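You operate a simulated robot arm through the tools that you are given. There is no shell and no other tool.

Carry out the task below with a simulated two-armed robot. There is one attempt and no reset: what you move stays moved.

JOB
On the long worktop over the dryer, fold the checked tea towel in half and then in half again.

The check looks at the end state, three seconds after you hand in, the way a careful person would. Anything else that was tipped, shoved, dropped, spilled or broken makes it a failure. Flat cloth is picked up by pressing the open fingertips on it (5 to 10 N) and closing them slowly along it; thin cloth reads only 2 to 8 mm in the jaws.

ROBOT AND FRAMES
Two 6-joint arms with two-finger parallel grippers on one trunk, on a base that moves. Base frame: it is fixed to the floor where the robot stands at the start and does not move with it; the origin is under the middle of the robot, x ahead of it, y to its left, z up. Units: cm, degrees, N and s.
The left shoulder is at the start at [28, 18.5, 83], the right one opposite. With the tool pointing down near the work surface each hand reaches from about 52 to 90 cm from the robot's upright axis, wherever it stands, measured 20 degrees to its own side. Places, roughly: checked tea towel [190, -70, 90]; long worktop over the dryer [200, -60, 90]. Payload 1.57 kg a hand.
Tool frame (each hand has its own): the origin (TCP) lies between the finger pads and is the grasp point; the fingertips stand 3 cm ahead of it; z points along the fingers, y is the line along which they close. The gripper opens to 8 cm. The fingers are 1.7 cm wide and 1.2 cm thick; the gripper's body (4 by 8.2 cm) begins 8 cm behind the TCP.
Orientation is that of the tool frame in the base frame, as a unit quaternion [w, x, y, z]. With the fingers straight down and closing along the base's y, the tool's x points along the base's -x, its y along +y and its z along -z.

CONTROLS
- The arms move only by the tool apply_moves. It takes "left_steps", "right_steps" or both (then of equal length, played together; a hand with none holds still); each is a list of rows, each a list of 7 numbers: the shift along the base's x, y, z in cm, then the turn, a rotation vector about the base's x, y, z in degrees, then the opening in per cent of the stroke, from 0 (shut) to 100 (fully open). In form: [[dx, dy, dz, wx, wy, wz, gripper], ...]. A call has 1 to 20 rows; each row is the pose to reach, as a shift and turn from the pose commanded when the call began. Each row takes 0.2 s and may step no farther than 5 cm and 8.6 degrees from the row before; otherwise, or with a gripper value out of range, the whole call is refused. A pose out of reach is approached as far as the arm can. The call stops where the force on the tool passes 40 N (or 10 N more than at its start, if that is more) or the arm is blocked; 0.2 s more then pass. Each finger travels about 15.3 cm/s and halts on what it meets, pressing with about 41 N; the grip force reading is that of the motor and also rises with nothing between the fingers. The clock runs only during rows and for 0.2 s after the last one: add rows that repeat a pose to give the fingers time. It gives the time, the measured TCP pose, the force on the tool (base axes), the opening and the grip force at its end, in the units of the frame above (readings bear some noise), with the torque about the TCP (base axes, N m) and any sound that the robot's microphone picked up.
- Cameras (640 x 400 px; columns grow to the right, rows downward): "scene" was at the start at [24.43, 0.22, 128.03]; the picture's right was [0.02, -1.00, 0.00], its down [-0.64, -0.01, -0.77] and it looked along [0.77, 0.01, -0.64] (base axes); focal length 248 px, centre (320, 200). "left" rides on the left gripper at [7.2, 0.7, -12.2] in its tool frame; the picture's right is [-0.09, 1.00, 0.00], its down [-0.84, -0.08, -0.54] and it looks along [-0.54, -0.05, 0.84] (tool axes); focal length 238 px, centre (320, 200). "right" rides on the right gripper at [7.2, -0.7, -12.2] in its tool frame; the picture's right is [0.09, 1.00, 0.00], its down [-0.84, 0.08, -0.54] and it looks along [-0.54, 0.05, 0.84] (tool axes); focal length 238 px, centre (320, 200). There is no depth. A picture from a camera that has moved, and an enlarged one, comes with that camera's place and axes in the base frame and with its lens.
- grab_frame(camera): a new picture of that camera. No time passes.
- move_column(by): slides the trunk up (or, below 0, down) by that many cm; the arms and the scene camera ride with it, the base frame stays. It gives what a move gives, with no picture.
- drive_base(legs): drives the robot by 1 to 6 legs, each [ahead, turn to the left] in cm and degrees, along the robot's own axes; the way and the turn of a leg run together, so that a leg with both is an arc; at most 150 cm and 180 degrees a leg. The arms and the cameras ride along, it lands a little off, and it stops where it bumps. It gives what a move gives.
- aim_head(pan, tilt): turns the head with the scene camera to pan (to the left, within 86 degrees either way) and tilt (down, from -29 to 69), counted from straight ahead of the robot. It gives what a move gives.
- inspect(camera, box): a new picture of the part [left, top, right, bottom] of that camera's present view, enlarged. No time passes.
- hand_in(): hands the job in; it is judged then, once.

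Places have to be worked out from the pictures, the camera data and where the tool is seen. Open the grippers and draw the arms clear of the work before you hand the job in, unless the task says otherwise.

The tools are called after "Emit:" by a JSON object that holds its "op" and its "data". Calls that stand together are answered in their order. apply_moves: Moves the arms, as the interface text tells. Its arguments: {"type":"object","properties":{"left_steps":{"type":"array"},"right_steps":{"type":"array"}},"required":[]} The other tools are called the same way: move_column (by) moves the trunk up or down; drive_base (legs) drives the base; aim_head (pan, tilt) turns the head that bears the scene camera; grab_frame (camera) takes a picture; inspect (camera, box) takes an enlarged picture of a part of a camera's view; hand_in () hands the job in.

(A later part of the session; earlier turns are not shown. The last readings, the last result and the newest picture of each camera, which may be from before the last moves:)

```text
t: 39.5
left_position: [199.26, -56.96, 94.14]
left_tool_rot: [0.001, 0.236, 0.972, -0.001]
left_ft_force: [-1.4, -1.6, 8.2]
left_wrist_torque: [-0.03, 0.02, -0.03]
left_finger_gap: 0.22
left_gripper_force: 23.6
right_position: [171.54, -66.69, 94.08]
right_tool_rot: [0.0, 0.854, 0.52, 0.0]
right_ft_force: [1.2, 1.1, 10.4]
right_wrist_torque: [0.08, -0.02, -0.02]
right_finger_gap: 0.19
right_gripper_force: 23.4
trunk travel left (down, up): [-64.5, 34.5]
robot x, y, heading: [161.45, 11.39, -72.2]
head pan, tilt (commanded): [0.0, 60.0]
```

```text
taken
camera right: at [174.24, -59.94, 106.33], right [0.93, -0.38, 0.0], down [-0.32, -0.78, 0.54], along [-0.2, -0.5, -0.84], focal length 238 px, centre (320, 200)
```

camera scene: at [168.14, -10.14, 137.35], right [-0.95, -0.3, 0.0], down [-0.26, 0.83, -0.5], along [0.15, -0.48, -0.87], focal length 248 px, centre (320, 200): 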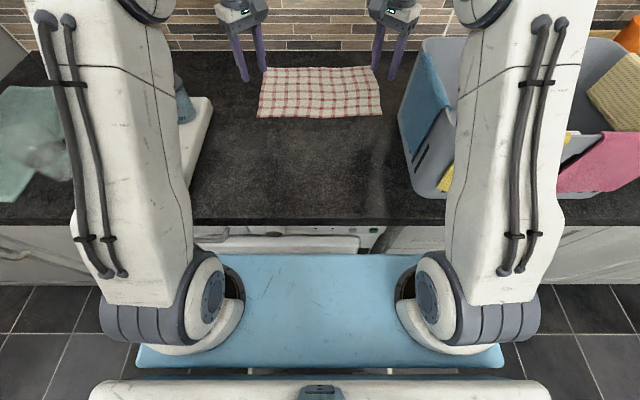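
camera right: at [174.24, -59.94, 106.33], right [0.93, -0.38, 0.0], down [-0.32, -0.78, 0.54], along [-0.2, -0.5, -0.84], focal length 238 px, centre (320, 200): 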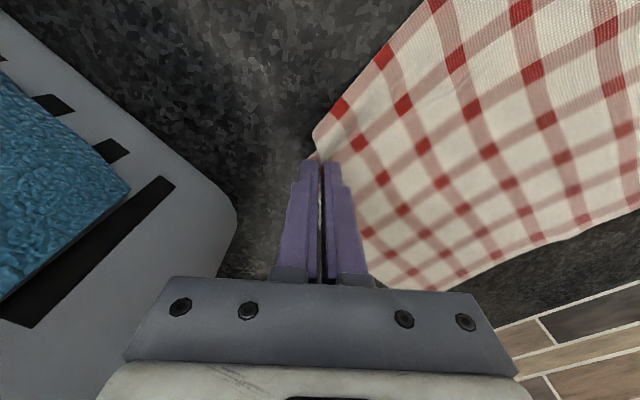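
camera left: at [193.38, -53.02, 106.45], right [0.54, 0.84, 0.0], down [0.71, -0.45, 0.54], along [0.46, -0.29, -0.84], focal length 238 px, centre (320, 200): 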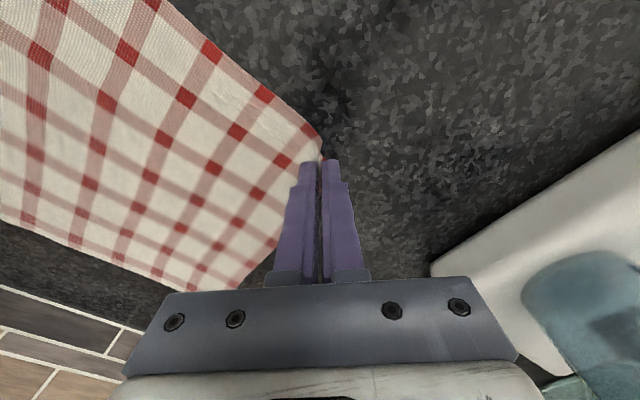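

Both hands hold cloth (about 2 mm each). I lift 2 cm to confirm.

Emit:
{"op": "apply_moves", "data": {"left_steps": [[0, 0, 0.5, 0, 0, 0, 0], [0, 0, 1.0, 0, 0, 0, 0], [0, 0, 1.5, 0, 0, 0, 0], [0, 0, 2.0, 0, 0, 0, 0], [0, 0, 2.0, 0, 0, 0, 0]], "right_steps": [[0, 0, 0.5, 0, 0, 0, 0], [0, 0, 1.0, 0, 0, 0, 0], [0, 0, 1.5, 0, 0, 0, 0], [0, 0, 2.0, 0, 0, 0, 0], [0, 0, 2.0, 0, 0, 0, 0]]}}

Emit:
{"op": "inspect", "data": {"camera": "scene", "box": [220, 0, 420, 125]}}

Emit:
{"op": "grab_frame", "data": {"camera": "left"}}

Emit:
{"op": "grab_frame", "data": {"camera": "right"}}

```text
t: 40.6
left_position: [199.36, -57.17, 96.09]
left_tool_rot: [0.001, 0.237, 0.972, 0.0]
left_ft_force: [-1.4, -0.5, -0.3]
left_wrist_torque: [-0.05, 0.07, 0.0]
left_finger_gap: 0.21
left_gripper_force: 24.5
right_position: [171.61, -66.66, 96.2]
right_tool_rot: [0.0, 0.854, 0.52, -0.001]
right_ft_force: [1.4, 0.0, -0.6]
right_wrist_torque: [0.01, -0.01, 0.0]
right_finger_gap: 0.22
right_gripper_force: 23.6
trunk travel left (down, up): [-64.5, 34.5]
robot x, y, heading: [161.22, 11.15, -72.4]
head pan, tilt (commanded): [0.0, 60.0]
```

```text
3.20 times, centred on (320, 62) of scene
camera zoom: at [168.14, -10.12, 137.35], right [-0.95, -0.3, 0.0], down [-0.26, 0.83, -0.5], along [0.15, -0.48, -0.87], focal length 793 px, centre (320, 640)
```

zoom: 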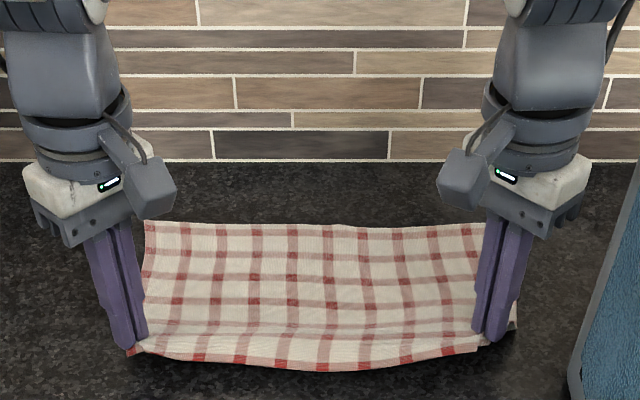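

```text
taken
camera left: at [193.36, -53.17, 108.37], right [0.54, 0.84, 0.0], down [0.71, -0.45, 0.54], along [0.46, -0.29, -0.84], focal length 238 px, centre (320, 200)
```

left: 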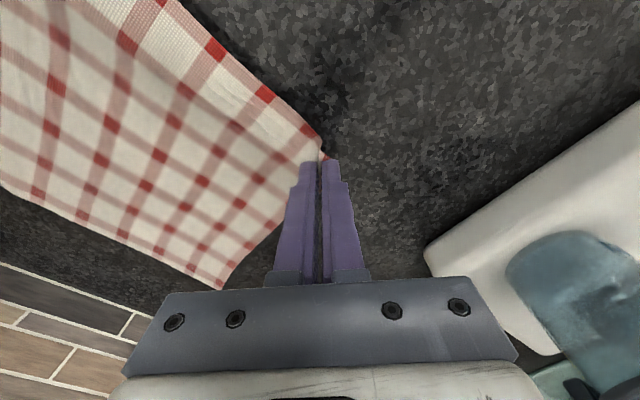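

```text
taken
camera right: at [174.29, -60.0, 108.31], right [0.93, -0.38, 0.0], down [-0.32, -0.78, 0.54], along [-0.2, -0.5, -0.84], focal length 238 px, centre (320, 200)
```

right: 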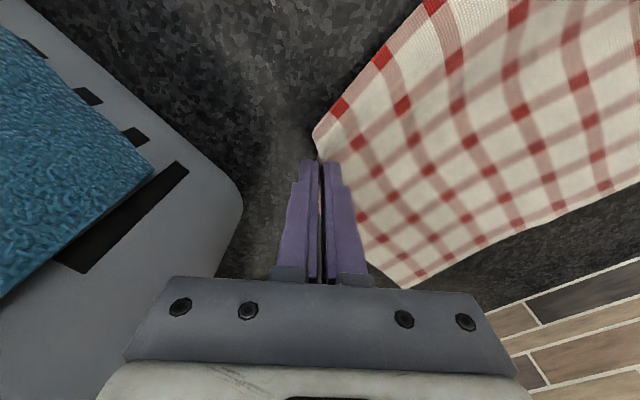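

Both front corners are lifted cleanly. I now slide the towel left 5 cm, away from the basket, and toward me 17 cm so the whole fold stays in reach.

Emit:
{"op": "apply_moves", "data": {"left_steps": [[0.93, 1.03, 0, 0, 0, 0, 0], [1.93, 2.19, 0, 0, 0, 0, 0], [2.95, 3.25, 0, 0, 0, 0, 0], [3.86, 4.37, 0, 0, 0, 0, 0], [3.41, 5.8, 0, 0, 0, 0, 0], [2.96, 7.23, 0, 0, 0, 0, 0], [2.5, 8.66, 0, 0, 0, 0, 0], [2.05, 10.09, 0, 0, 0, 0, 0], [1.59, 11.52, 0, 0, 0, 0, 0], [1.14, 12.95, 0, 0, 0, 0, 0], [0.69, 14.38, 0, 0, 0, 0, 0], [0.23, 15.81, 0, 0, 0, 0, 0], [-0.07, 16.76, 0, 0, 0, 0, 0], [-0.37, 17.71, 0, 0, 0, 0, 0], [-0.37, 17.71, 0, 0, 0, 0, 0]], "right_steps": [[0.93, 1.03, 0, 0, 0, 0, 0], [1.93, 2.19, 0, 0, 0, 0, 0], [2.95, 3.25, 0, 0, 0, 0, 0], [3.86, 4.37, 0, 0, 0, 0, 0], [3.41, 5.8, 0, 0, 0, 0, 0], [2.96, 7.23, 0, 0, 0, 0, 0], [2.5, 8.66, 0, 0, 0, 0, 0], [2.05, 10.09, 0, 0, 0, 0, 0], [1.59, 11.52, 0, 0, 0, 0, 0], [1.14, 12.95, 0, 0, 0, 0, 0], [0.69, 14.38, 0, 0, 0, 0, 0], [0.23, 15.81, 0, 0, 0, 0, 0], [-0.07, 16.76, 0, 0, 0, 0, 0], [-0.37, 17.71, 0, 0, 0, 0, 0], [-0.37, 17.71, 0, 0, 0, 0, 0]]}}

Emit:
{"op": "grab_frame", "data": {"camera": "scene"}}

Emit:
{"op": "inspect", "data": {"camera": "scene", "box": [200, 40, 440, 190]}}

```text
t: 43.9
left_position: [198.94, -39.2, 96.07]
left_tool_rot: [0.001, 0.237, 0.972, 0.0]
left_ft_force: [-0.8, -0.9, 0.4]
left_wrist_torque: [0.03, 0.09, 0.0]
left_finger_gap: 0.22
left_gripper_force: 23.6
right_position: [171.32, -49.02, 96.1]
right_tool_rot: [0.0, 0.855, 0.519, 0.0]
right_ft_force: [1.6, 0.0, 0.8]
right_wrist_torque: [0.03, -0.05, 0.04]
right_finger_gap: 0.21
right_gripper_force: 23.9
trunk travel left (down, up): [-64.5, 34.5]
robot x, y, heading: [161.21, 11.33, -72.4]
head pan, tilt (commanded): [0.0, 60.0]
```

```text
taken
camera scene: at [168.14, -10.12, 137.36], right [-0.95, -0.3, 0.0], down [-0.26, 0.83, -0.5], along [0.15, -0.48, -0.87], focal length 248 px, centre (320, 200)
```

scene: 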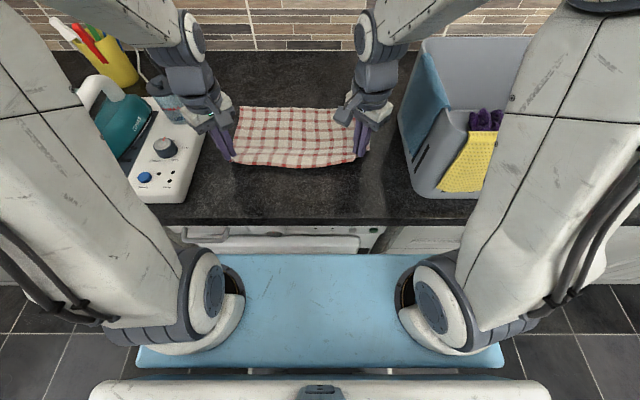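

```text
2.67 times, centred on (320, 115) of scene
camera zoom: at [168.14, -10.12, 137.36], right [-0.95, -0.3, 0.0], down [-0.26, 0.83, -0.5], along [0.15, -0.48, -0.87], focal length 661 px, centre (320, 427)
```

zoom: 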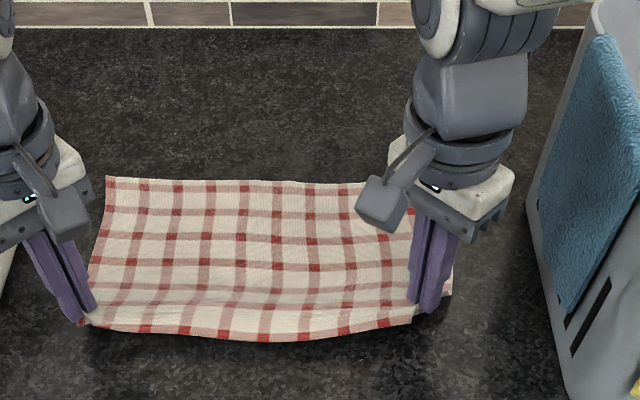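

The towel followed evenly. I check both hand cameras for the back corners so the front edge can be landed right on them.

Emit:
{"op": "grab_frame", "data": {"camera": "left"}}

Emit:
{"op": "grab_frame", "data": {"camera": "right"}}

```text
taken
camera left: at [192.95, -35.32, 108.38], right [0.54, 0.84, 0.0], down [0.71, -0.45, 0.54], along [0.46, -0.29, -0.84], focal length 238 px, centre (320, 200)
```

left: 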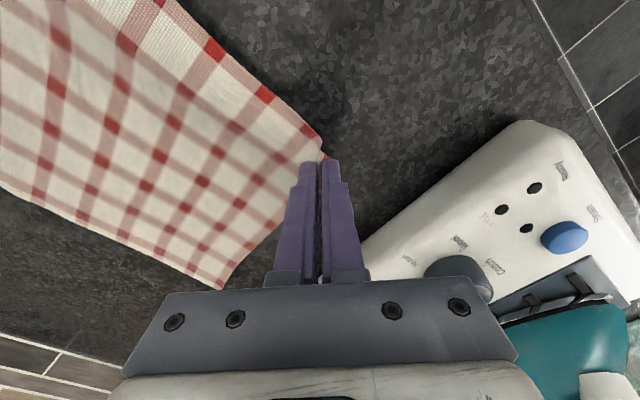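

```text
taken
camera right: at [173.93, -42.33, 108.24], right [0.93, -0.38, 0.0], down [-0.32, -0.78, 0.54], along [-0.2, -0.5, -0.84], focal length 238 px, centre (320, 200)
```

right: 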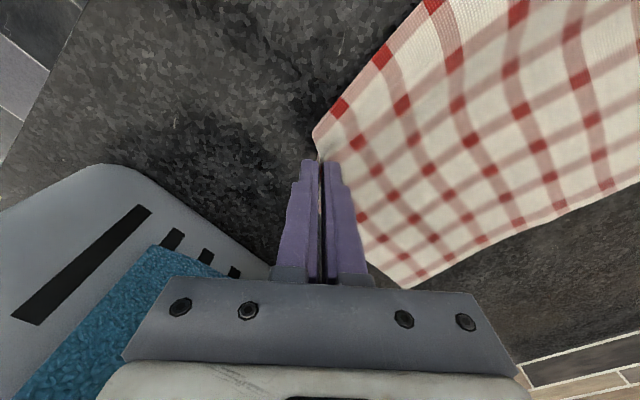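

Back corners are at about (78.8 ahead, 22.3 left) and (78.6 ahead, 11.3 right). I now carry the front edge up and over in an arc, first to the midpoint, to watch how the cloth behaves.

Emit:
{"op": "apply_moves", "data": {"left_steps": [[0.15, -0.48, 1.3, 0, 0, 0, 0], [0.46, -1.45, 2.6, 0, 0, 0, 0], [0.87, -2.74, 3.8, 0, 0, 0, 0], [1.38, -4.35, 4.7, 0, 0, 0, 0], [1.94, -6.12, 5.3, 0, 0, 0, 0], [2.56, -8.05, 5.5, 0, 0, 0, 0], [2.56, -8.05, 5.5, 0, 0, 0, 0]], "right_steps": [[0.12, -0.45, 1.3, 0, 0, 0, 0], [0.36, -1.35, 2.6, 0, 0, 0, 0], [0.68, -2.55, 3.8, 0, 0, 0, 0], [1.09, -4.05, 4.7, 0, 0, 0, 0], [1.53, -5.7, 5.3, 0, 0, 0, 0], [2.01, -7.5, 5.5, 0, 0, 0, 0], [2.01, -7.5, 5.5, 0, 0, 0, 0]]}}

Emit:
{"op": "inspect", "data": {"camera": "scene", "box": [200, 40, 440, 190]}}

Emit:
{"op": "grab_frame", "data": {"camera": "left"}}

Emit:
{"op": "grab_frame", "data": {"camera": "right"}}

```text
t: 45.5
left_position: [201.52, -47.55, 101.75]
left_tool_rot: [0.001, 0.237, 0.971, -0.001]
left_ft_force: [-3.7, -0.8, 0.0]
left_wrist_torque: [-0.04, 0.11, 0.01]
left_finger_gap: 0.24
left_gripper_force: 23.8
right_position: [173.05, -56.61, 101.48]
right_tool_rot: [0.001, 0.855, 0.519, -0.001]
right_ft_force: [4.3, 1.1, 1.0]
right_wrist_torque: [0.03, -0.16, 0.02]
right_finger_gap: 0.25
right_gripper_force: 23.5
trunk travel left (down, up): [-64.5, 34.5]
robot x, y, heading: [161.58, 11.23, -72.4]
head pan, tilt (commanded): [0.0, 60.0]
```

```text
2.67 times, centred on (320, 115) of scene
camera zoom: at [168.14, -10.13, 137.35], right [-0.95, -0.3, 0.0], down [-0.26, 0.83, -0.5], along [0.15, -0.48, -0.87], focal length 661 px, centre (320, 427)
```

zoom: 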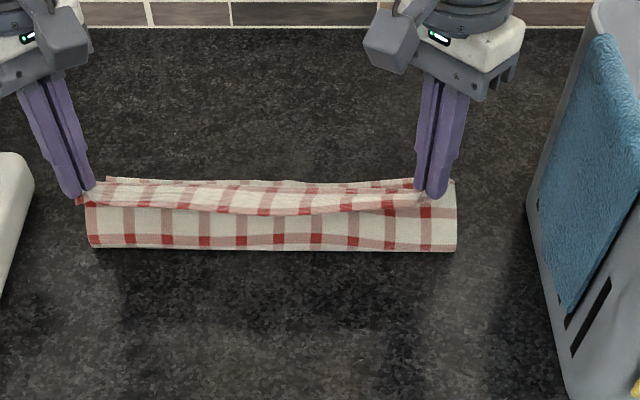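

```text
taken
camera left: at [195.53, -43.59, 114.0], right [0.54, 0.84, 0.0], down [0.71, -0.45, 0.54], along [0.46, -0.29, -0.84], focal length 238 px, centre (320, 200)
```

left: 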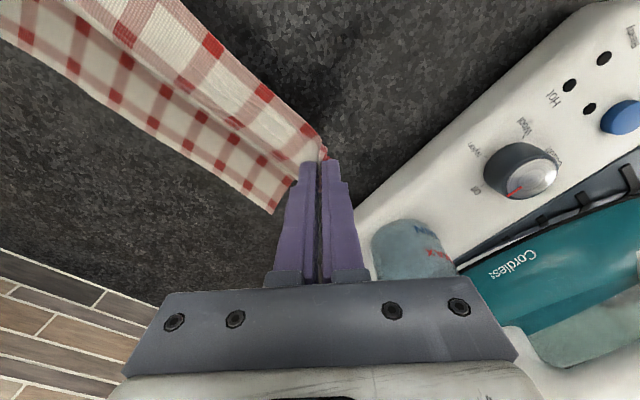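

```text
taken
camera right: at [175.84, -49.84, 113.71], right [0.93, -0.38, 0.0], down [-0.32, -0.78, 0.54], along [-0.2, -0.5, -0.84], focal length 238 px, centre (320, 200)
```

right: 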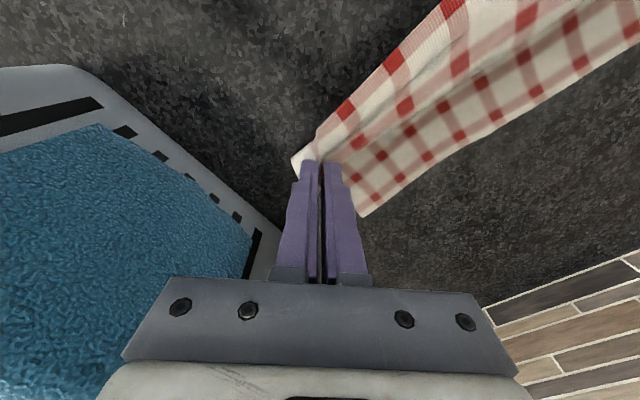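

The fold is forming well, with the crease line about 68.8 ahead. I continue the second half of the arc and stop with the tips about 3 cm above the back edge.

Emit:
{"op": "apply_moves", "data": {"left_steps": [[0.51, -1.62, -0.2, 0, 0, 0, 0], [1.08, -3.4, -0.8, 0, 0, 0, 0], [1.59, -5.02, -1.6, 0, 0, 0, 0], [2.06, -6.48, -2.6, 0, 0, 0, 0], [2.39, -7.53, -3.6, 0, 0, 0, 0], [2.57, -8.1, -4.4, 0, 0, 0, 0], [2.57, -8.1, -4.4, 0, 0, 0, 0]], "right_steps": [[0.49, -1.54, -0.2, 0, 0, 0, 0], [1.03, -3.24, -0.8, 0, 0, 0, 0], [1.52, -4.79, -1.6, 0, 0, 0, 0], [1.96, -6.18, -2.6, 0, 0, 0, 0], [2.28, -7.18, -3.6, 0, 0, 0, 0], [2.45, -7.72, -4.4, 0, 0, 0, 0], [2.45, -7.72, -4.4, 0, 0, 0, 0]]}}

Emit:
{"op": "inspect", "data": {"camera": "scene", "box": [200, 40, 440, 190]}}

Emit:
{"op": "grab_frame", "data": {"camera": "left"}}

Emit:
{"op": "grab_frame", "data": {"camera": "right"}}

```text
t: 47.0
left_position: [204.02, -55.45, 97.22]
left_tool_rot: [0.001, 0.237, 0.972, 0.0]
left_ft_force: [-4.3, -1.0, 0.4]
left_wrist_torque: [-0.02, 0.1, 0.0]
left_finger_gap: 0.23
left_gripper_force: 23.7
right_position: [175.58, -64.36, 97.21]
right_tool_rot: [0.001, 0.855, 0.519, -0.001]
right_ft_force: [3.4, 1.3, 0.5]
right_wrist_torque: [0.01, -0.1, 0.0]
right_finger_gap: 0.2
right_gripper_force: 23.6
trunk travel left (down, up): [-64.5, 34.5]
robot x, y, heading: [161.17, 11.71, -72.3]
head pan, tilt (commanded): [0.0, 60.0]
```

```text
2.67 times, centred on (320, 115) of scene
camera zoom: at [168.14, -10.13, 137.35], right [-0.95, -0.3, 0.0], down [-0.26, 0.83, -0.5], along [0.15, -0.48, -0.87], focal length 661 px, centre (320, 427)
```

zoom: 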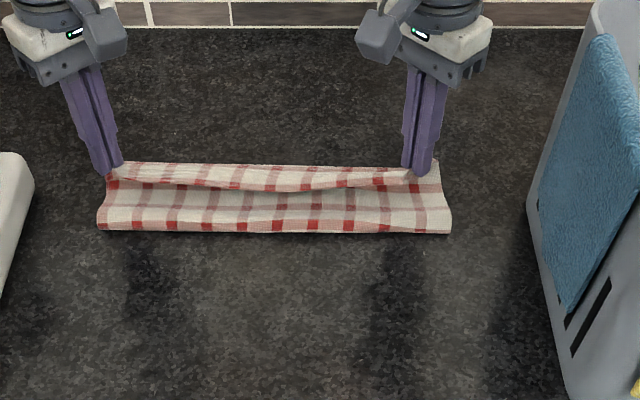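

```text
taken
camera left: at [198.11, -51.57, 109.53], right [0.54, 0.84, 0.0], down [0.71, -0.45, 0.54], along [0.46, -0.29, -0.84], focal length 238 px, centre (320, 200)
```

left: 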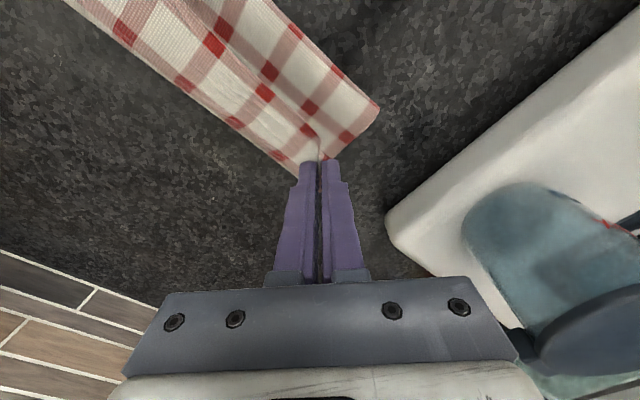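

```text
taken
camera right: at [178.38, -57.57, 109.37], right [0.93, -0.38, 0.0], down [-0.32, -0.78, 0.54], along [-0.2, -0.5, -0.84], focal length 238 px, centre (320, 200)
```

right: 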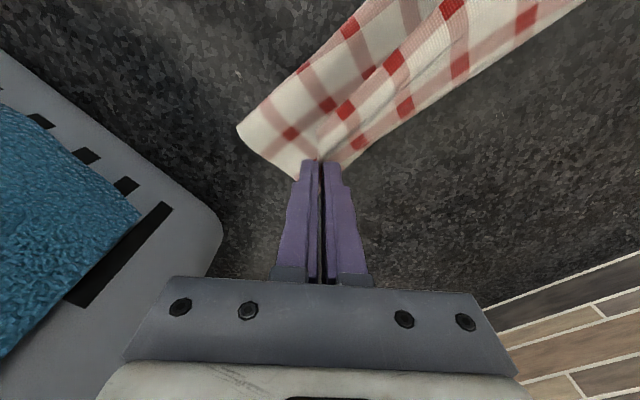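

The front edge is now over the back edge. I relax the sideways tension slightly, lower a little, open slowly and back straight up so the pinched strip can spring open.

Emit:
{"op": "apply_moves", "data": {"left_steps": [[-0.2, -0.4, -0.6, 0, 0, 0, 0], [-0.2, -0.4, -1.0, 0, 0, 0, 0], [-0.2, -0.4, -1.0, 0, 0, 0, 6], [-0.2, -0.4, -1.0, 0, 0, 0, 12], [-0.2, -0.4, -1.0, 0, 0, 0, 18], [-0.2, -0.4, -1.0, 0, 0, 0, 24], [-0.2, -0.4, -1.0, 0, 0, 0, 30], [-0.2, -0.4, -1.0, 0, 0, 0, 30]], "right_steps": [[0.38, -0.2, -0.6, 0, 0, 0, 0], [0.38, -0.2, -1.0, 0, 0, 0, 0], [0.38, -0.2, -1.0, 0, 0, 0, 6], [0.38, -0.2, -1.0, 0, 0, 0, 12], [0.38, -0.2, -1.0, 0, 0, 0, 18], [0.38, -0.2, -1.0, 0, 0, 0, 24], [0.38, -0.2, -1.0, 0, 0, 0, 30], [0.38, -0.2, -1.0, 0, 0, 0, 30]]}}

Emit:
{"op": "inspect", "data": {"camera": "scene", "box": [200, 40, 440, 190]}}

Emit:
{"op": "grab_frame", "data": {"camera": "left"}}

Emit:
{"op": "grab_frame", "data": {"camera": "right"}}

```text
t: 48.9
left_position: [203.77, -55.93, 96.19]
left_tool_rot: [0.001, 0.237, 0.972, 0.0]
left_ft_force: [0.2, 0.5, 0.0]
left_wrist_torque: [0.01, -0.01, -0.02]
left_finger_gap: 2.42
left_gripper_force: 0.0
right_position: [176.14, -64.47, 96.11]
right_tool_rot: [0.0, 0.855, 0.519, -0.001]
right_ft_force: [-0.1, 0.3, -0.3]
right_wrist_torque: [-0.01, 0.01, -0.04]
right_finger_gap: 2.42
right_gripper_force: 0.0
trunk travel left (down, up): [-64.5, 34.5]
robot x, y, heading: [161.21, 11.62, -72.4]
head pan, tilt (commanded): [0.0, 60.0]
```

```text
2.67 times, centred on (320, 115) of scene
camera zoom: at [168.14, -10.12, 137.35], right [-0.95, -0.3, 0.0], down [-0.26, 0.83, -0.5], along [0.15, -0.48, -0.87], focal length 661 px, centre (320, 427)
```

zoom: 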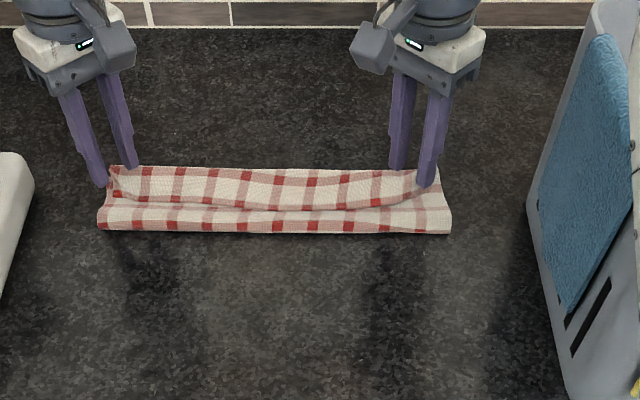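

```text
taken
camera left: at [197.86, -51.95, 108.48], right [0.54, 0.84, 0.0], down [0.71, -0.45, 0.54], along [0.46, -0.29, -0.84], focal length 238 px, centre (320, 200)
```

left: 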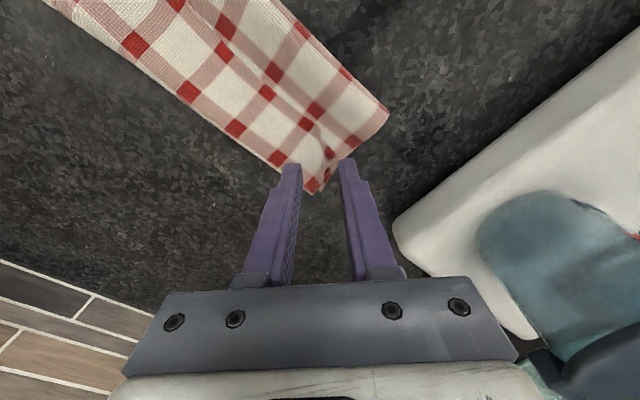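

```text
taken
camera right: at [178.76, -57.76, 108.4], right [0.93, -0.38, 0.0], down [-0.32, -0.78, 0.54], along [-0.2, -0.5, -0.84], focal length 238 px, centre (320, 200)
```

right: 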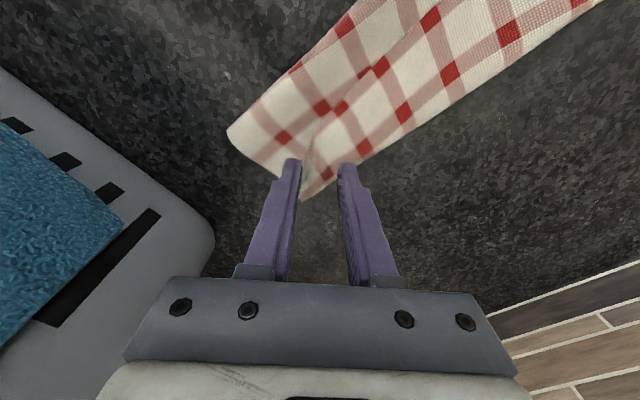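

The fingers are open, but the front strip seems to have flopped back toward me on top. I raise both hands clear for an unobstructed look.

Emit:
{"op": "apply_moves", "data": {"left_steps": [[0, 0, 1.5, 0, 0, 0, 30], [0, 0, 4, 0, 0, 0, 30], [1.0, 0.3, 8, 0, 0, 0, 30], [3.0, 1.0, 12, 0, 0, 0, 30], [5.0, 1.6, 16, 0, 0, 0, 30], [5.0, 1.6, 18, 0, 0, 0, 30]], "right_steps": [[0, 0, 1.5, 0, 0, 0, 30], [0, 0, 4, 0, 0, 0, 30], [0, 0, 8, 0, 0, 0, 30], [0, 0, 12, 0, 0, 0, 30], [-1.5, -0.5, 16, 0, 0, 0, 30], [-3.0, -1.0, 18, 0, 0, 0, 30]]}}

Emit:
{"op": "inspect", "data": {"camera": "scene", "box": [220, 70, 396, 180]}}

Emit:
{"op": "grab_frame", "data": {"camera": "left"}}

Emit:
{"op": "grab_frame", "data": {"camera": "right"}}

```text
t: 50.2
left_position: [208.86, -54.24, 114.22]
left_tool_rot: [0.001, 0.237, 0.972, 0.0]
left_ft_force: [0.4, -0.1, 1.0]
left_wrist_torque: [0.02, 0.01, -0.04]
left_finger_gap: 2.42
left_gripper_force: 0.0
right_position: [173.02, -65.51, 114.16]
right_tool_rot: [0.0, 0.854, 0.52, -0.001]
right_ft_force: [0.5, -0.1, -0.1]
right_wrist_torque: [-0.04, 0.01, -0.01]
right_finger_gap: 2.4
right_gripper_force: 0.0
trunk travel left (down, up): [-64.5, 34.5]
robot x, y, heading: [161.5, 11.77, -72.5]
head pan, tilt (commanded): [0.0, 60.0]
```

```text
3.64 times, centred on (308, 125) of scene
camera zoom: at [168.16, -10.11, 137.35], right [-0.95, -0.3, 0.0], down [-0.26, 0.83, -0.5], along [0.15, -0.48, -0.87], focal length 901 px, centre (364, 473)
```

zoom: 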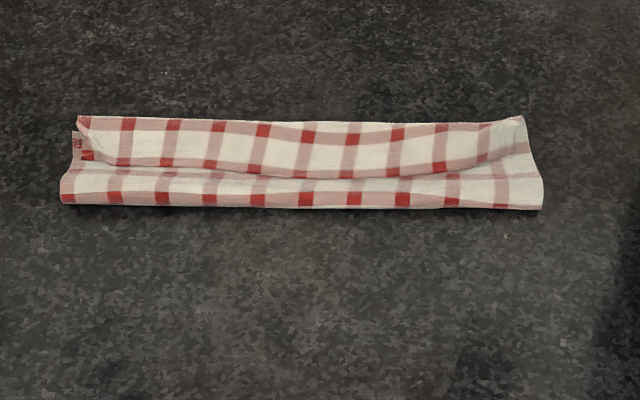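

```text
taken
camera left: at [202.98, -50.27, 126.56], right [0.54, 0.84, 0.0], down [0.71, -0.45, 0.54], along [0.46, -0.29, -0.84], focal length 238 px, centre (320, 200)
```

left: 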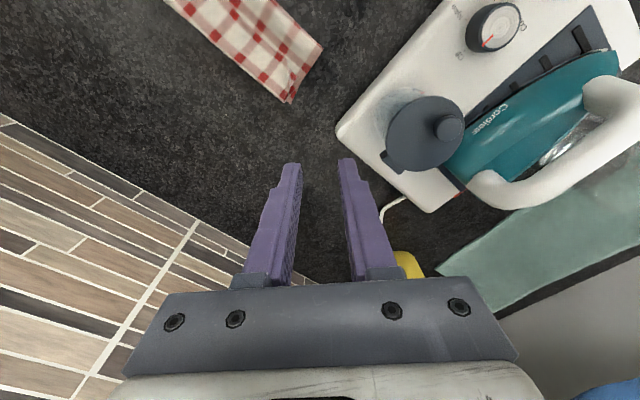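

```text
taken
camera right: at [175.7, -58.7, 126.31], right [0.93, -0.38, 0.0], down [-0.32, -0.78, 0.54], along [-0.2, -0.5, -0.84], focal length 238 px, centre (320, 200)
```

right: 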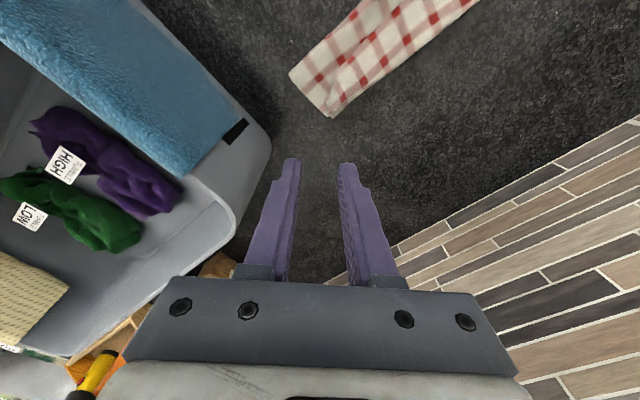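

I look closely at both ends to understand the layers.

Emit:
{"op": "inspect", "data": {"camera": "scene", "box": [232, 95, 288, 130]}}

Emit:
{"op": "inspect", "data": {"camera": "scene", "box": [320, 95, 376, 130]}}

Emit:
{"op": "inspect", "data": {"camera": "left", "box": [160, 0, 360, 125]}}

Emit:
{"op": "inspect", "data": {"camera": "right", "box": [270, 0, 470, 125]}}

```text
11.43 times, centred on (260, 112) of scene
camera zoom: at [168.16, -10.11, 137.35], right [-0.95, -0.3, 0.0], down [-0.26, 0.83, -0.5], along [0.15, -0.48, -0.87], focal length 2831 px, centre (1006, 1200)
```

zoom: 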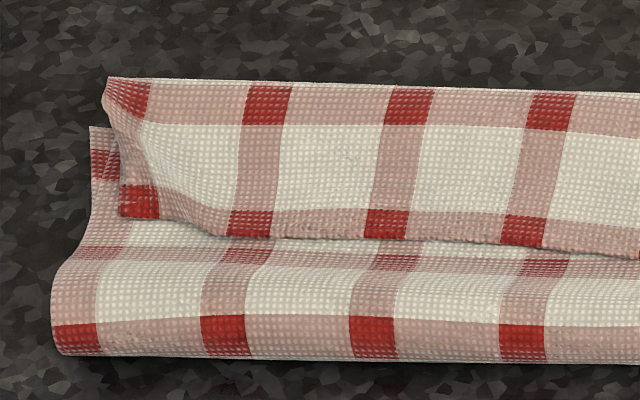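

```text
11.43 times, centred on (348, 112) of scene
camera zoom: at [168.16, -10.11, 137.35], right [-0.95, -0.3, 0.0], down [-0.26, 0.83, -0.5], along [0.15, -0.48, -0.87], focal length 2831 px, centre (0, 1200)
```

zoom: 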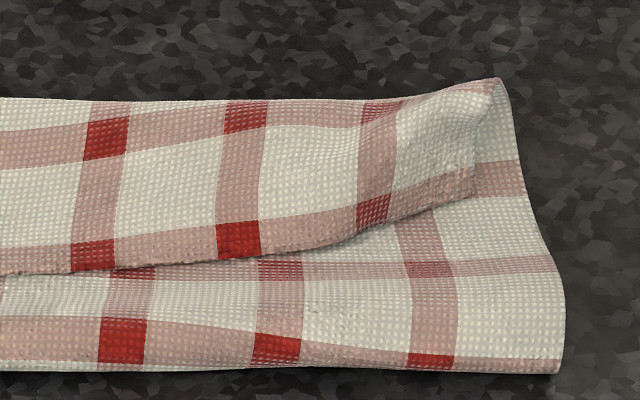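

```text
3.20 times, centred on (260, 62) of left
camera zoom: at [202.98, -50.27, 126.56], right [0.54, 0.84, 0.0], down [0.71, -0.45, 0.54], along [0.46, -0.29, -0.84], focal length 763 px, centre (512, 640)
```

zoom: 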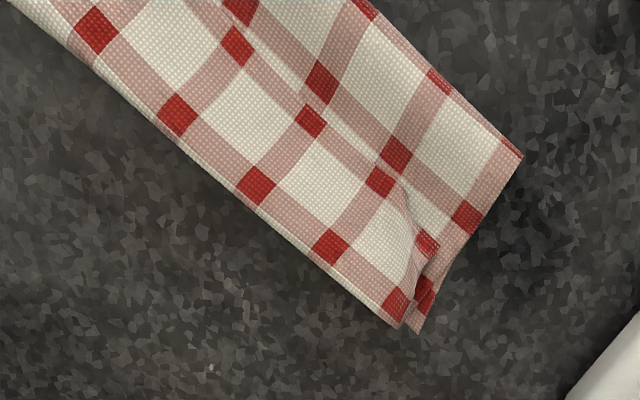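

```text
3.20 times, centred on (370, 62) of right
camera zoom: at [175.7, -58.7, 126.31], right [0.93, -0.38, 0.0], down [-0.32, -0.78, 0.54], along [-0.2, -0.5, -0.84], focal length 763 px, centre (160, 640)
```

zoom: 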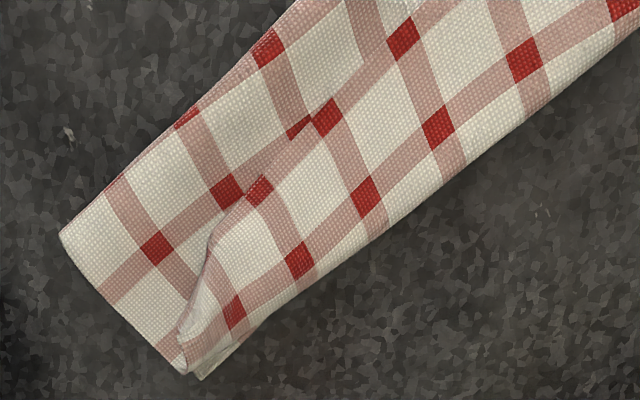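

The fold is in place, but the front strip (about 4 cm) flipped back on top, with its free edge toward me. I'll turn the tools square, come down just on my side of that free edge, and push it forward to roll it open.

Emit:
{"op": "apply_moves", "data": {"left_steps": [[-1.5, 0.3, 0, 0, 0, -7.5, 50], [-3.0, 0.6, 0, 0, 0, -15, 50], [-4.6, 0.95, 0, 0, 0, -22.5, 50], [-6.2, 1.3, 0, 0, 0, -30, 50], [-7.7, 1.6, 0, 0, 0, -37.5, 50], [-9.2, 1.9, 0, 0, 0, -45, 50], [-9.2, 1.9, -4, 0, 0, -45, 50], [-9.2, 1.9, -8, 0, 0, -45, 50], [-9.2, 1.9, -12, 0, 0, -45, 50], [-9.2, 1.9, -16, 0, 0, -45, 50], [-9.2, 1.9, -16, 0, 0, -45, 50]], "right_steps": [[0.6, 0.9, 0, 0, 0, 7.5, 50], [1.1, 1.8, 0, 0, 0, 15, 50], [1.7, 2.8, 0, 0, 0, 22.5, 50], [2.3, 3.7, 0, 0, 0, 30, 50], [2.8, 4.6, 0, 0, 0, 37.5, 50], [3.37, 5.58, 0, 0, 0, 45, 50], [3.37, 5.58, -4, 0, 0, 45, 50], [3.37, 5.58, -8, 0, 0, 45, 50], [3.37, 5.58, -12, 0, 0, 45, 50], [3.37, 5.58, -16, 0, 0, 45, 50], [3.37, 5.58, -16, 0, 0, 45, 50]]}}

Emit:
{"op": "inspect", "data": {"camera": "scene", "box": [220, 50, 396, 160]}}

Emit:
{"op": "grab_frame", "data": {"camera": "left"}}

Emit:
{"op": "grab_frame", "data": {"camera": "right"}}

```text
t: 52.6
left_position: [199.7, -52.47, 98.06]
left_tool_rot: [0.001, 0.59, 0.807, -0.001]
left_ft_force: [0.1, -0.3, 0.1]
left_wrist_torque: [0.04, -0.01, 0.0]
left_finger_gap: 4.01
left_gripper_force: 0.1
right_position: [176.41, -59.9, 98.08]
right_tool_rot: [0.001, 0.592, 0.806, 0.0]
right_ft_force: [0.6, -0.5, -0.1]
right_wrist_torque: [0.01, -0.01, -0.04]
right_finger_gap: 4.01
right_gripper_force: 0.1
trunk travel left (down, up): [-64.5, 34.5]
robot x, y, heading: [161.38, 11.29, -72.6]
head pan, tilt (commanded): [0.0, 60.0]
```

```text
3.64 times, centred on (308, 105) of scene
camera zoom: at [168.15, -10.14, 137.35], right [-0.95, -0.3, 0.0], down [-0.26, 0.83, -0.5], along [0.15, -0.48, -0.87], focal length 901 px, centre (364, 546)
```

zoom: 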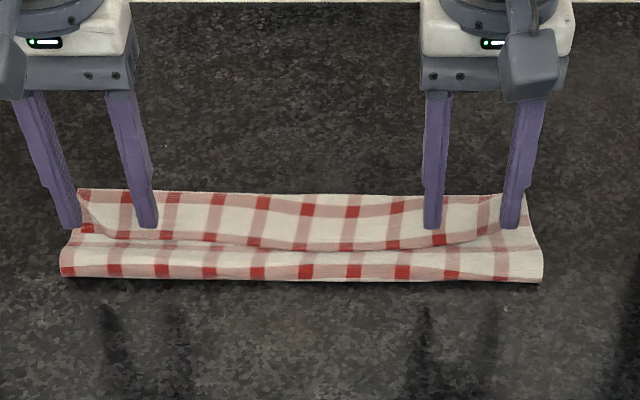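

```text
taken
camera left: at [198.28, -45.4, 110.34], right [0.98, 0.21, 0.0], down [0.18, -0.82, 0.54], along [0.12, -0.53, -0.84], focal length 238 px, centre (320, 200)
```

left: 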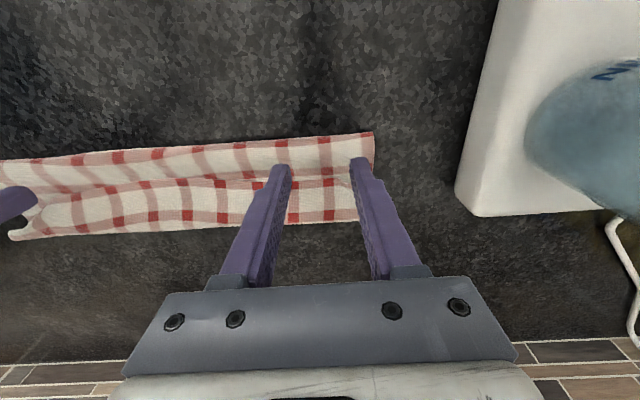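

```text
taken
camera right: at [173.53, -53.14, 110.2], right [0.92, 0.39, 0.0], down [0.33, -0.77, 0.54], along [0.21, -0.5, -0.84], focal length 238 px, centre (320, 200)
```

right: 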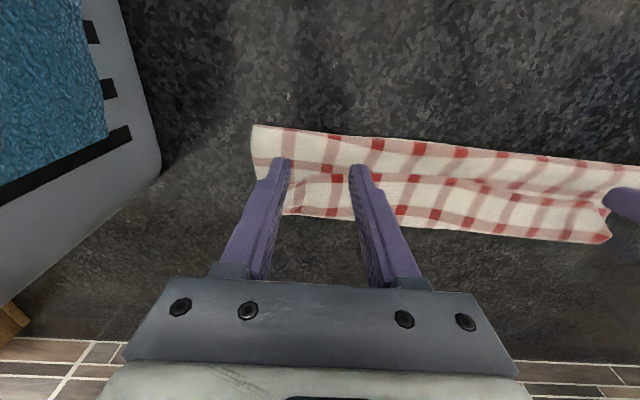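

The free edge of the strip is about 75 ahead and the front fold about 71.7. I set the fingertips down lightly between the two.

Emit:
{"op": "apply_moves", "data": {"left_steps": [[0.18, -0.57, -1.0, 0, 0, 0, 50], [0.18, -0.57, -2.0, 0, 0, 0, 50], [0.18, -0.57, -2.7, 0, 0, 0, 50], [0.18, -0.57, -3.1, 0, 0, 0, 50], [0.18, -0.57, -3.1, 0, 0, 0, 50]], "right_steps": [[0.18, -0.57, -1.0, 0, 0, 0, 50], [0.18, -0.57, -2.0, 0, 0, 0, 50], [0.18, -0.57, -2.7, 0, 0, 0, 50], [0.18, -0.57, -3.1, 0, 0, 0, 50], [0.18, -0.57, -3.1, 0, 0, 0, 50]]}}

Emit:
{"op": "inspect", "data": {"camera": "scene", "box": [220, 50, 396, 160]}}

Emit:
{"op": "grab_frame", "data": {"camera": "left"}}

Emit:
{"op": "grab_frame", "data": {"camera": "right"}}

```text
t: 53.9
left_position: [199.91, -53.04, 95.03]
left_tool_rot: [0.001, 0.591, 0.807, 0.001]
left_ft_force: [0.1, -1.5, -0.3]
left_wrist_torque: [0.04, -0.02, 0.0]
left_finger_gap: 4.01
left_gripper_force: 0.1
right_position: [176.55, -60.45, 95.02]
right_tool_rot: [0.0, 0.591, 0.807, 0.0]
right_ft_force: [0.5, 0.3, -0.6]
right_wrist_torque: [0.0, 0.03, 0.0]
right_finger_gap: 3.99
right_gripper_force: 0.0
trunk travel left (down, up): [-64.5, 34.5]
robot x, y, heading: [161.43, 11.3, -72.5]
head pan, tilt (commanded): [0.0, 60.0]
```

```text
3.64 times, centred on (308, 105) of scene
camera zoom: at [168.14, -10.12, 137.35], right [-0.95, -0.3, 0.0], down [-0.26, 0.83, -0.5], along [0.15, -0.48, -0.87], focal length 901 px, centre (364, 546)
```

zoom: 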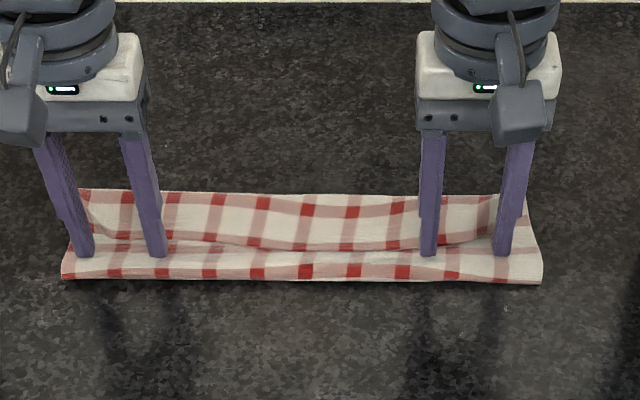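

```text
taken
camera left: at [198.46, -45.94, 107.28], right [0.98, 0.21, 0.0], down [0.18, -0.82, 0.54], along [0.12, -0.53, -0.84], focal length 238 px, centre (320, 200)
```

left: 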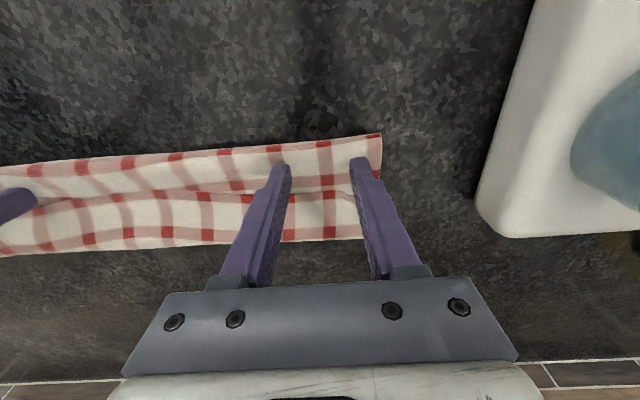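

```text
taken
camera right: at [173.78, -53.75, 107.23], right [0.92, 0.39, 0.0], down [0.33, -0.77, 0.54], along [0.21, -0.5, -0.84], focal length 238 px, centre (320, 200)
```

right: 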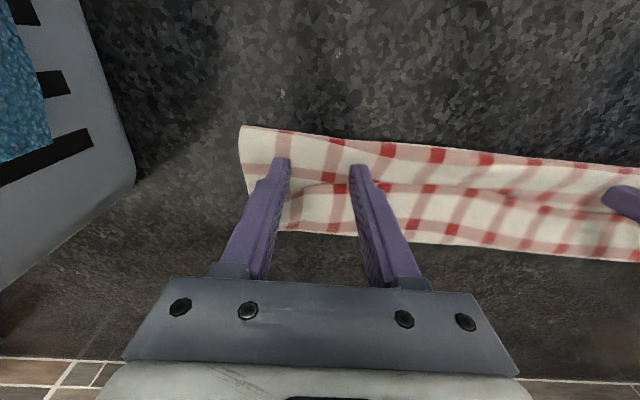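

The tips are over the upper layer, just on my side of the strip's edge. I lower to near contact and push forward gently.

Emit:
{"op": "apply_moves", "data": {"left_steps": [[0, 0, -0.3, 0, 0, 0, 50], [0, 0, -0.45, 0, 0, 0, 50], [0.18, -0.57, -0.45, 0, 0, 0, 50], [0.36, -1.14, -0.45, 0, 0, 0, 50], [0.54, -1.72, -0.45, 0, 0, 0, 50], [0.73, -2.29, -0.45, 0, 0, 0, 50], [0.91, -2.86, -0.45, 0, 0, 0, 50], [1.09, -3.43, -0.45, 0, 0, 0, 50]], "right_steps": [[0, 0, -0.3, 0, 0, 0, 50], [0, 0, -0.45, 0, 0, 0, 50], [0.18, -0.57, -0.45, 0, 0, 0, 50], [0.36, -1.14, -0.45, 0, 0, 0, 50], [0.54, -1.72, -0.45, 0, 0, 0, 50], [0.73, -2.29, -0.45, 0, 0, 0, 50], [0.91, -2.86, -0.45, 0, 0, 0, 50], [1.09, -3.43, -0.45, 0, 0, 0, 50]]}}

Emit:
{"op": "inspect", "data": {"camera": "scene", "box": [220, 50, 396, 160]}}

Emit:
{"op": "grab_frame", "data": {"camera": "left"}}

Emit:
{"op": "grab_frame", "data": {"camera": "right"}}

```text
t: 55.6
left_position: [201.13, -56.31, 94.5]
left_tool_rot: [0.001, 0.59, 0.807, 0.0]
left_ft_force: [-0.1, -0.4, -0.1]
left_wrist_torque: [0.01, 0.01, -0.01]
left_finger_gap: 4.01
left_gripper_force: 0.1
right_position: [177.75, -63.82, 94.61]
right_tool_rot: [0.0, 0.591, 0.807, -0.001]
right_ft_force: [-0.3, 0.1, 1.3]
right_wrist_torque: [0.01, 0.0, -0.01]
right_finger_gap: 4.0
right_gripper_force: 0.0
trunk travel left (down, up): [-64.5, 34.5]
robot x, y, heading: [161.01, 11.41, -72.1]
head pan, tilt (commanded): [0.0, 60.0]
```

```text
3.64 times, centred on (308, 105) of scene
camera zoom: at [168.14, -10.11, 137.36], right [-0.95, -0.3, 0.0], down [-0.26, 0.83, -0.5], along [0.15, -0.48, -0.87], focal length 901 px, centre (364, 546)
```

zoom: 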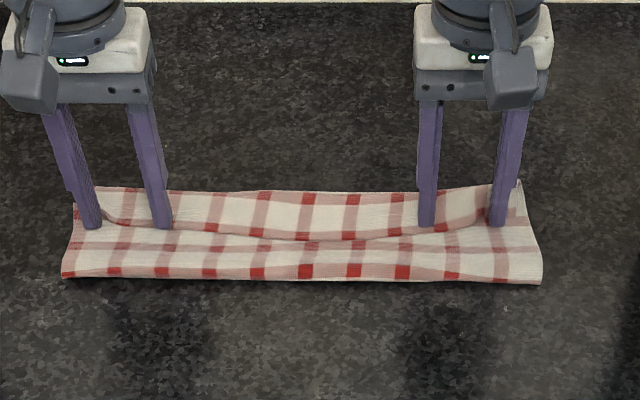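

```text
taken
camera left: at [199.63, -49.22, 106.8], right [0.98, 0.21, 0.0], down [0.18, -0.82, 0.54], along [0.12, -0.53, -0.84], focal length 238 px, centre (320, 200)
```

left: 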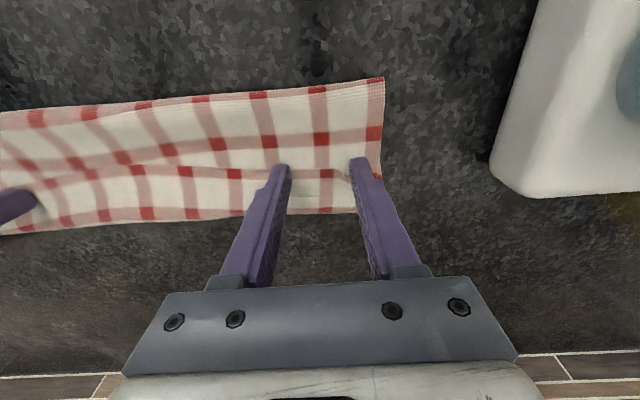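

```text
taken
camera right: at [174.86, -57.15, 106.8], right [0.92, 0.39, 0.0], down [0.33, -0.77, 0.54], along [0.21, -0.5, -0.84], focal length 238 px, centre (320, 200)
```

right: 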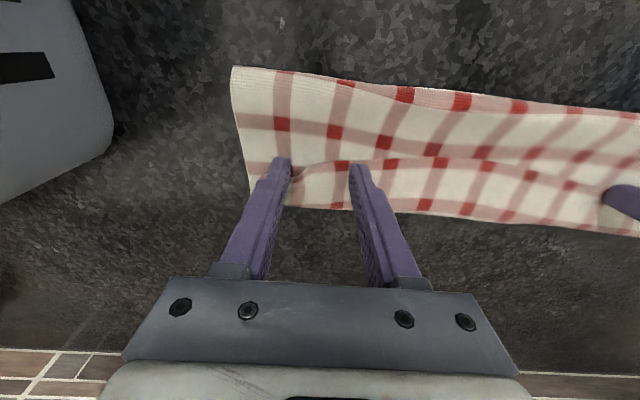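

It works: the strip's edge moves forward with the fingers while the fold stays put. I keep pushing past the back crease.

Emit:
{"op": "apply_moves", "data": {"left_steps": [[0.18, -0.57, 0, 0, 0, 0, 50], [0.36, -1.14, 0, 0, 0, 0, 50], [0.54, -1.72, 0, 0, 0, 0, 50], [0.73, -2.29, 0, 0, 0, 0, 50], [0.91, -2.86, 0, 0, 0, 0, 50], [1.09, -3.43, 0, 0, 0, 0, 50]], "right_steps": [[0.18, -0.57, 0, 0, 0, 0, 50], [0.36, -1.14, 0, 0, 0, 0, 50], [0.54, -1.72, 0, 0, 0, 0, 50], [0.73, -2.29, 0, 0, 0, 0, 50], [0.91, -2.86, 0, 0, 0, 0, 50], [1.09, -3.43, 0, 0, 0, 0, 50]]}}

Emit:
{"op": "inspect", "data": {"camera": "scene", "box": [220, 50, 396, 160]}}

Emit:
{"op": "grab_frame", "data": {"camera": "left"}}

Emit:
{"op": "grab_frame", "data": {"camera": "right"}}

```text
t: 57.0
left_position: [202.03, -59.73, 94.58]
left_tool_rot: [0.001, 0.591, 0.807, 0.0]
left_ft_force: [-0.7, -0.4, -0.7]
left_wrist_torque: [0.01, 0.0, 0.01]
left_finger_gap: 4.01
left_gripper_force: 0.1
right_position: [178.72, -67.4, 94.55]
right_tool_rot: [0.001, 0.591, 0.807, -0.001]
right_ft_force: [0.2, -0.1, -0.9]
right_wrist_torque: [0.02, 0.01, 0.01]
right_finger_gap: 3.98
right_gripper_force: 0.0
trunk travel left (down, up): [-64.5, 34.5]
robot x, y, heading: [160.9, 11.51, -72.3]
head pan, tilt (commanded): [0.0, 60.0]
```

```text
3.64 times, centred on (308, 105) of scene
camera zoom: at [168.14, -10.11, 137.35], right [-0.95, -0.3, 0.0], down [-0.26, 0.83, -0.5], along [0.15, -0.48, -0.87], focal length 901 px, centre (364, 546)
```

zoom: 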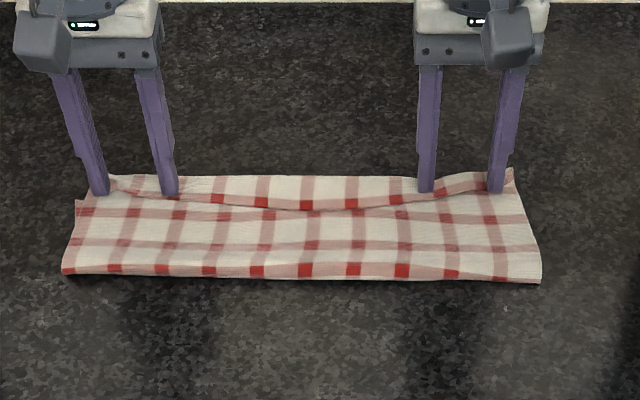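

```text
taken
camera left: at [200.63, -52.71, 106.82], right [0.98, 0.21, 0.0], down [0.18, -0.82, 0.54], along [0.12, -0.53, -0.84], focal length 238 px, centre (320, 200)
```

left: 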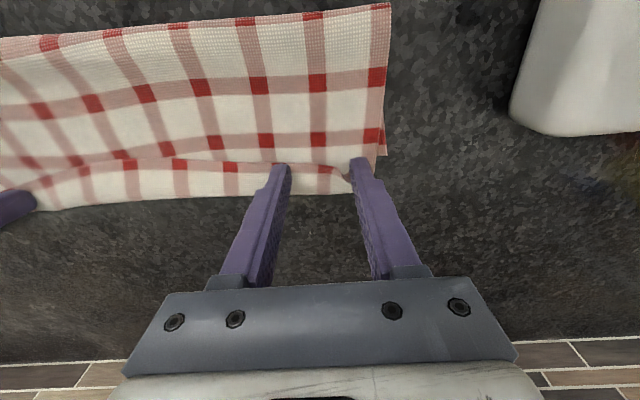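

```text
taken
camera right: at [175.88, -60.69, 106.83], right [0.92, 0.39, 0.0], down [0.33, -0.77, 0.54], along [0.21, -0.5, -0.84], focal length 238 px, centre (320, 200)
```

right: 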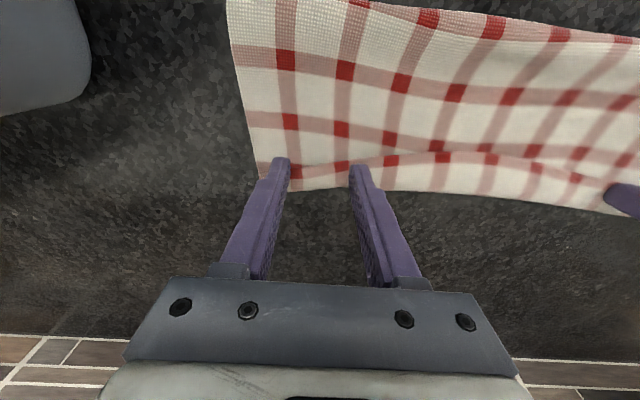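

The strip is unrolling and only about 2 cm remains. I push another 3.5 cm forward.

Emit:
{"op": "apply_moves", "data": {"left_steps": [[0.18, -0.57, 0, 0, 0, 0, 50], [0.36, -1.14, 0, 0, 0, 0, 50], [0.54, -1.72, 0, 0, 0, 0, 50], [0.73, -2.29, 0, 0, 0, 0, 50], [0.91, -2.86, 0, 0, 0, 0, 50], [1.06, -3.34, 0, 0, 0, 0, 50]], "right_steps": [[0.18, -0.57, 0, 0, 0, 0, 50], [0.36, -1.14, 0, 0, 0, 0, 50], [0.54, -1.72, 0, 0, 0, 0, 50], [0.73, -2.29, 0, 0, 0, 0, 50], [0.91, -2.86, 0, 0, 0, 0, 50], [1.06, -3.34, 0, 0, 0, 0, 50]]}}

Emit:
{"op": "inspect", "data": {"camera": "scene", "box": [220, 50, 396, 160]}}

Emit:
{"op": "grab_frame", "data": {"camera": "left"}}

Emit:
{"op": "grab_frame", "data": {"camera": "right"}}

```text
t: 58.5
left_position: [203.28, -63.08, 94.41]
left_tool_rot: [0.001, 0.59, 0.807, -0.001]
left_ft_force: [-0.4, -0.1, 0.1]
left_wrist_torque: [-0.01, 0.02, 0.02]
left_finger_gap: 4.0
left_gripper_force: 0.0
right_position: [179.91, -70.71, 94.56]
right_tool_rot: [0.001, 0.591, 0.807, 0.0]
right_ft_force: [-0.1, 0.7, -0.3]
right_wrist_torque: [0.03, 0.01, 0.01]
right_finger_gap: 3.99
right_gripper_force: 0.0
trunk travel left (down, up): [-64.5, 34.5]
robot x, y, heading: [161.74, 11.82, -72.4]
head pan, tilt (commanded): [0.0, 60.0]
```

```text
3.64 times, centred on (308, 105) of scene
camera zoom: at [168.14, -10.11, 137.36], right [-0.95, -0.3, 0.0], down [-0.26, 0.83, -0.5], along [0.15, -0.48, -0.87], focal length 901 px, centre (364, 546)
```

zoom: 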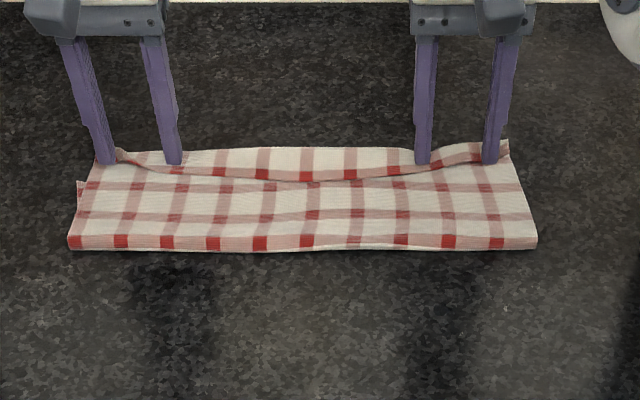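

```text
taken
camera left: at [201.78, -56.09, 106.82], right [0.98, 0.21, 0.0], down [0.18, -0.82, 0.54], along [0.12, -0.53, -0.84], focal length 238 px, centre (320, 200)
```

left: 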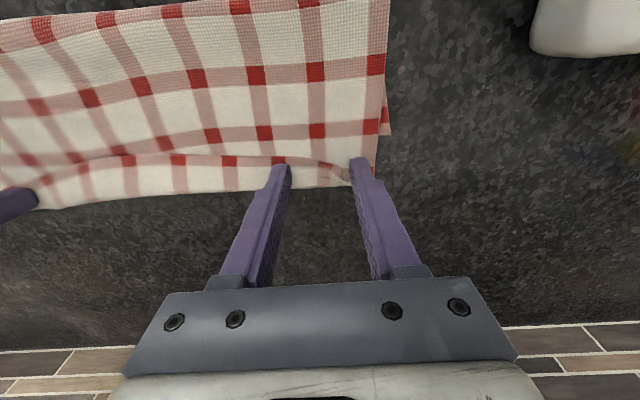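

```text
taken
camera right: at [177.06, -63.97, 106.7], right [0.92, 0.39, 0.0], down [0.33, -0.77, 0.54], along [0.21, -0.5, -0.84], focal length 238 px, centre (320, 200)
```

right: 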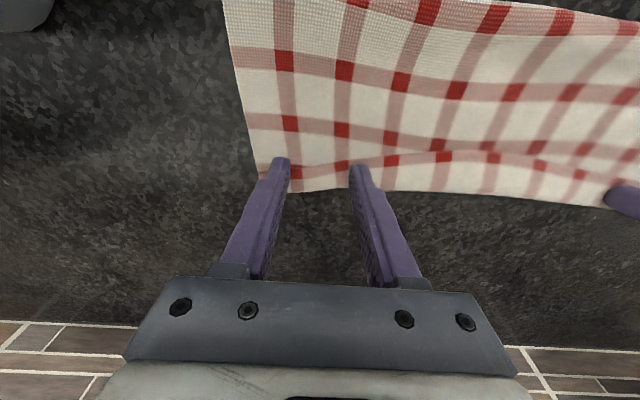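

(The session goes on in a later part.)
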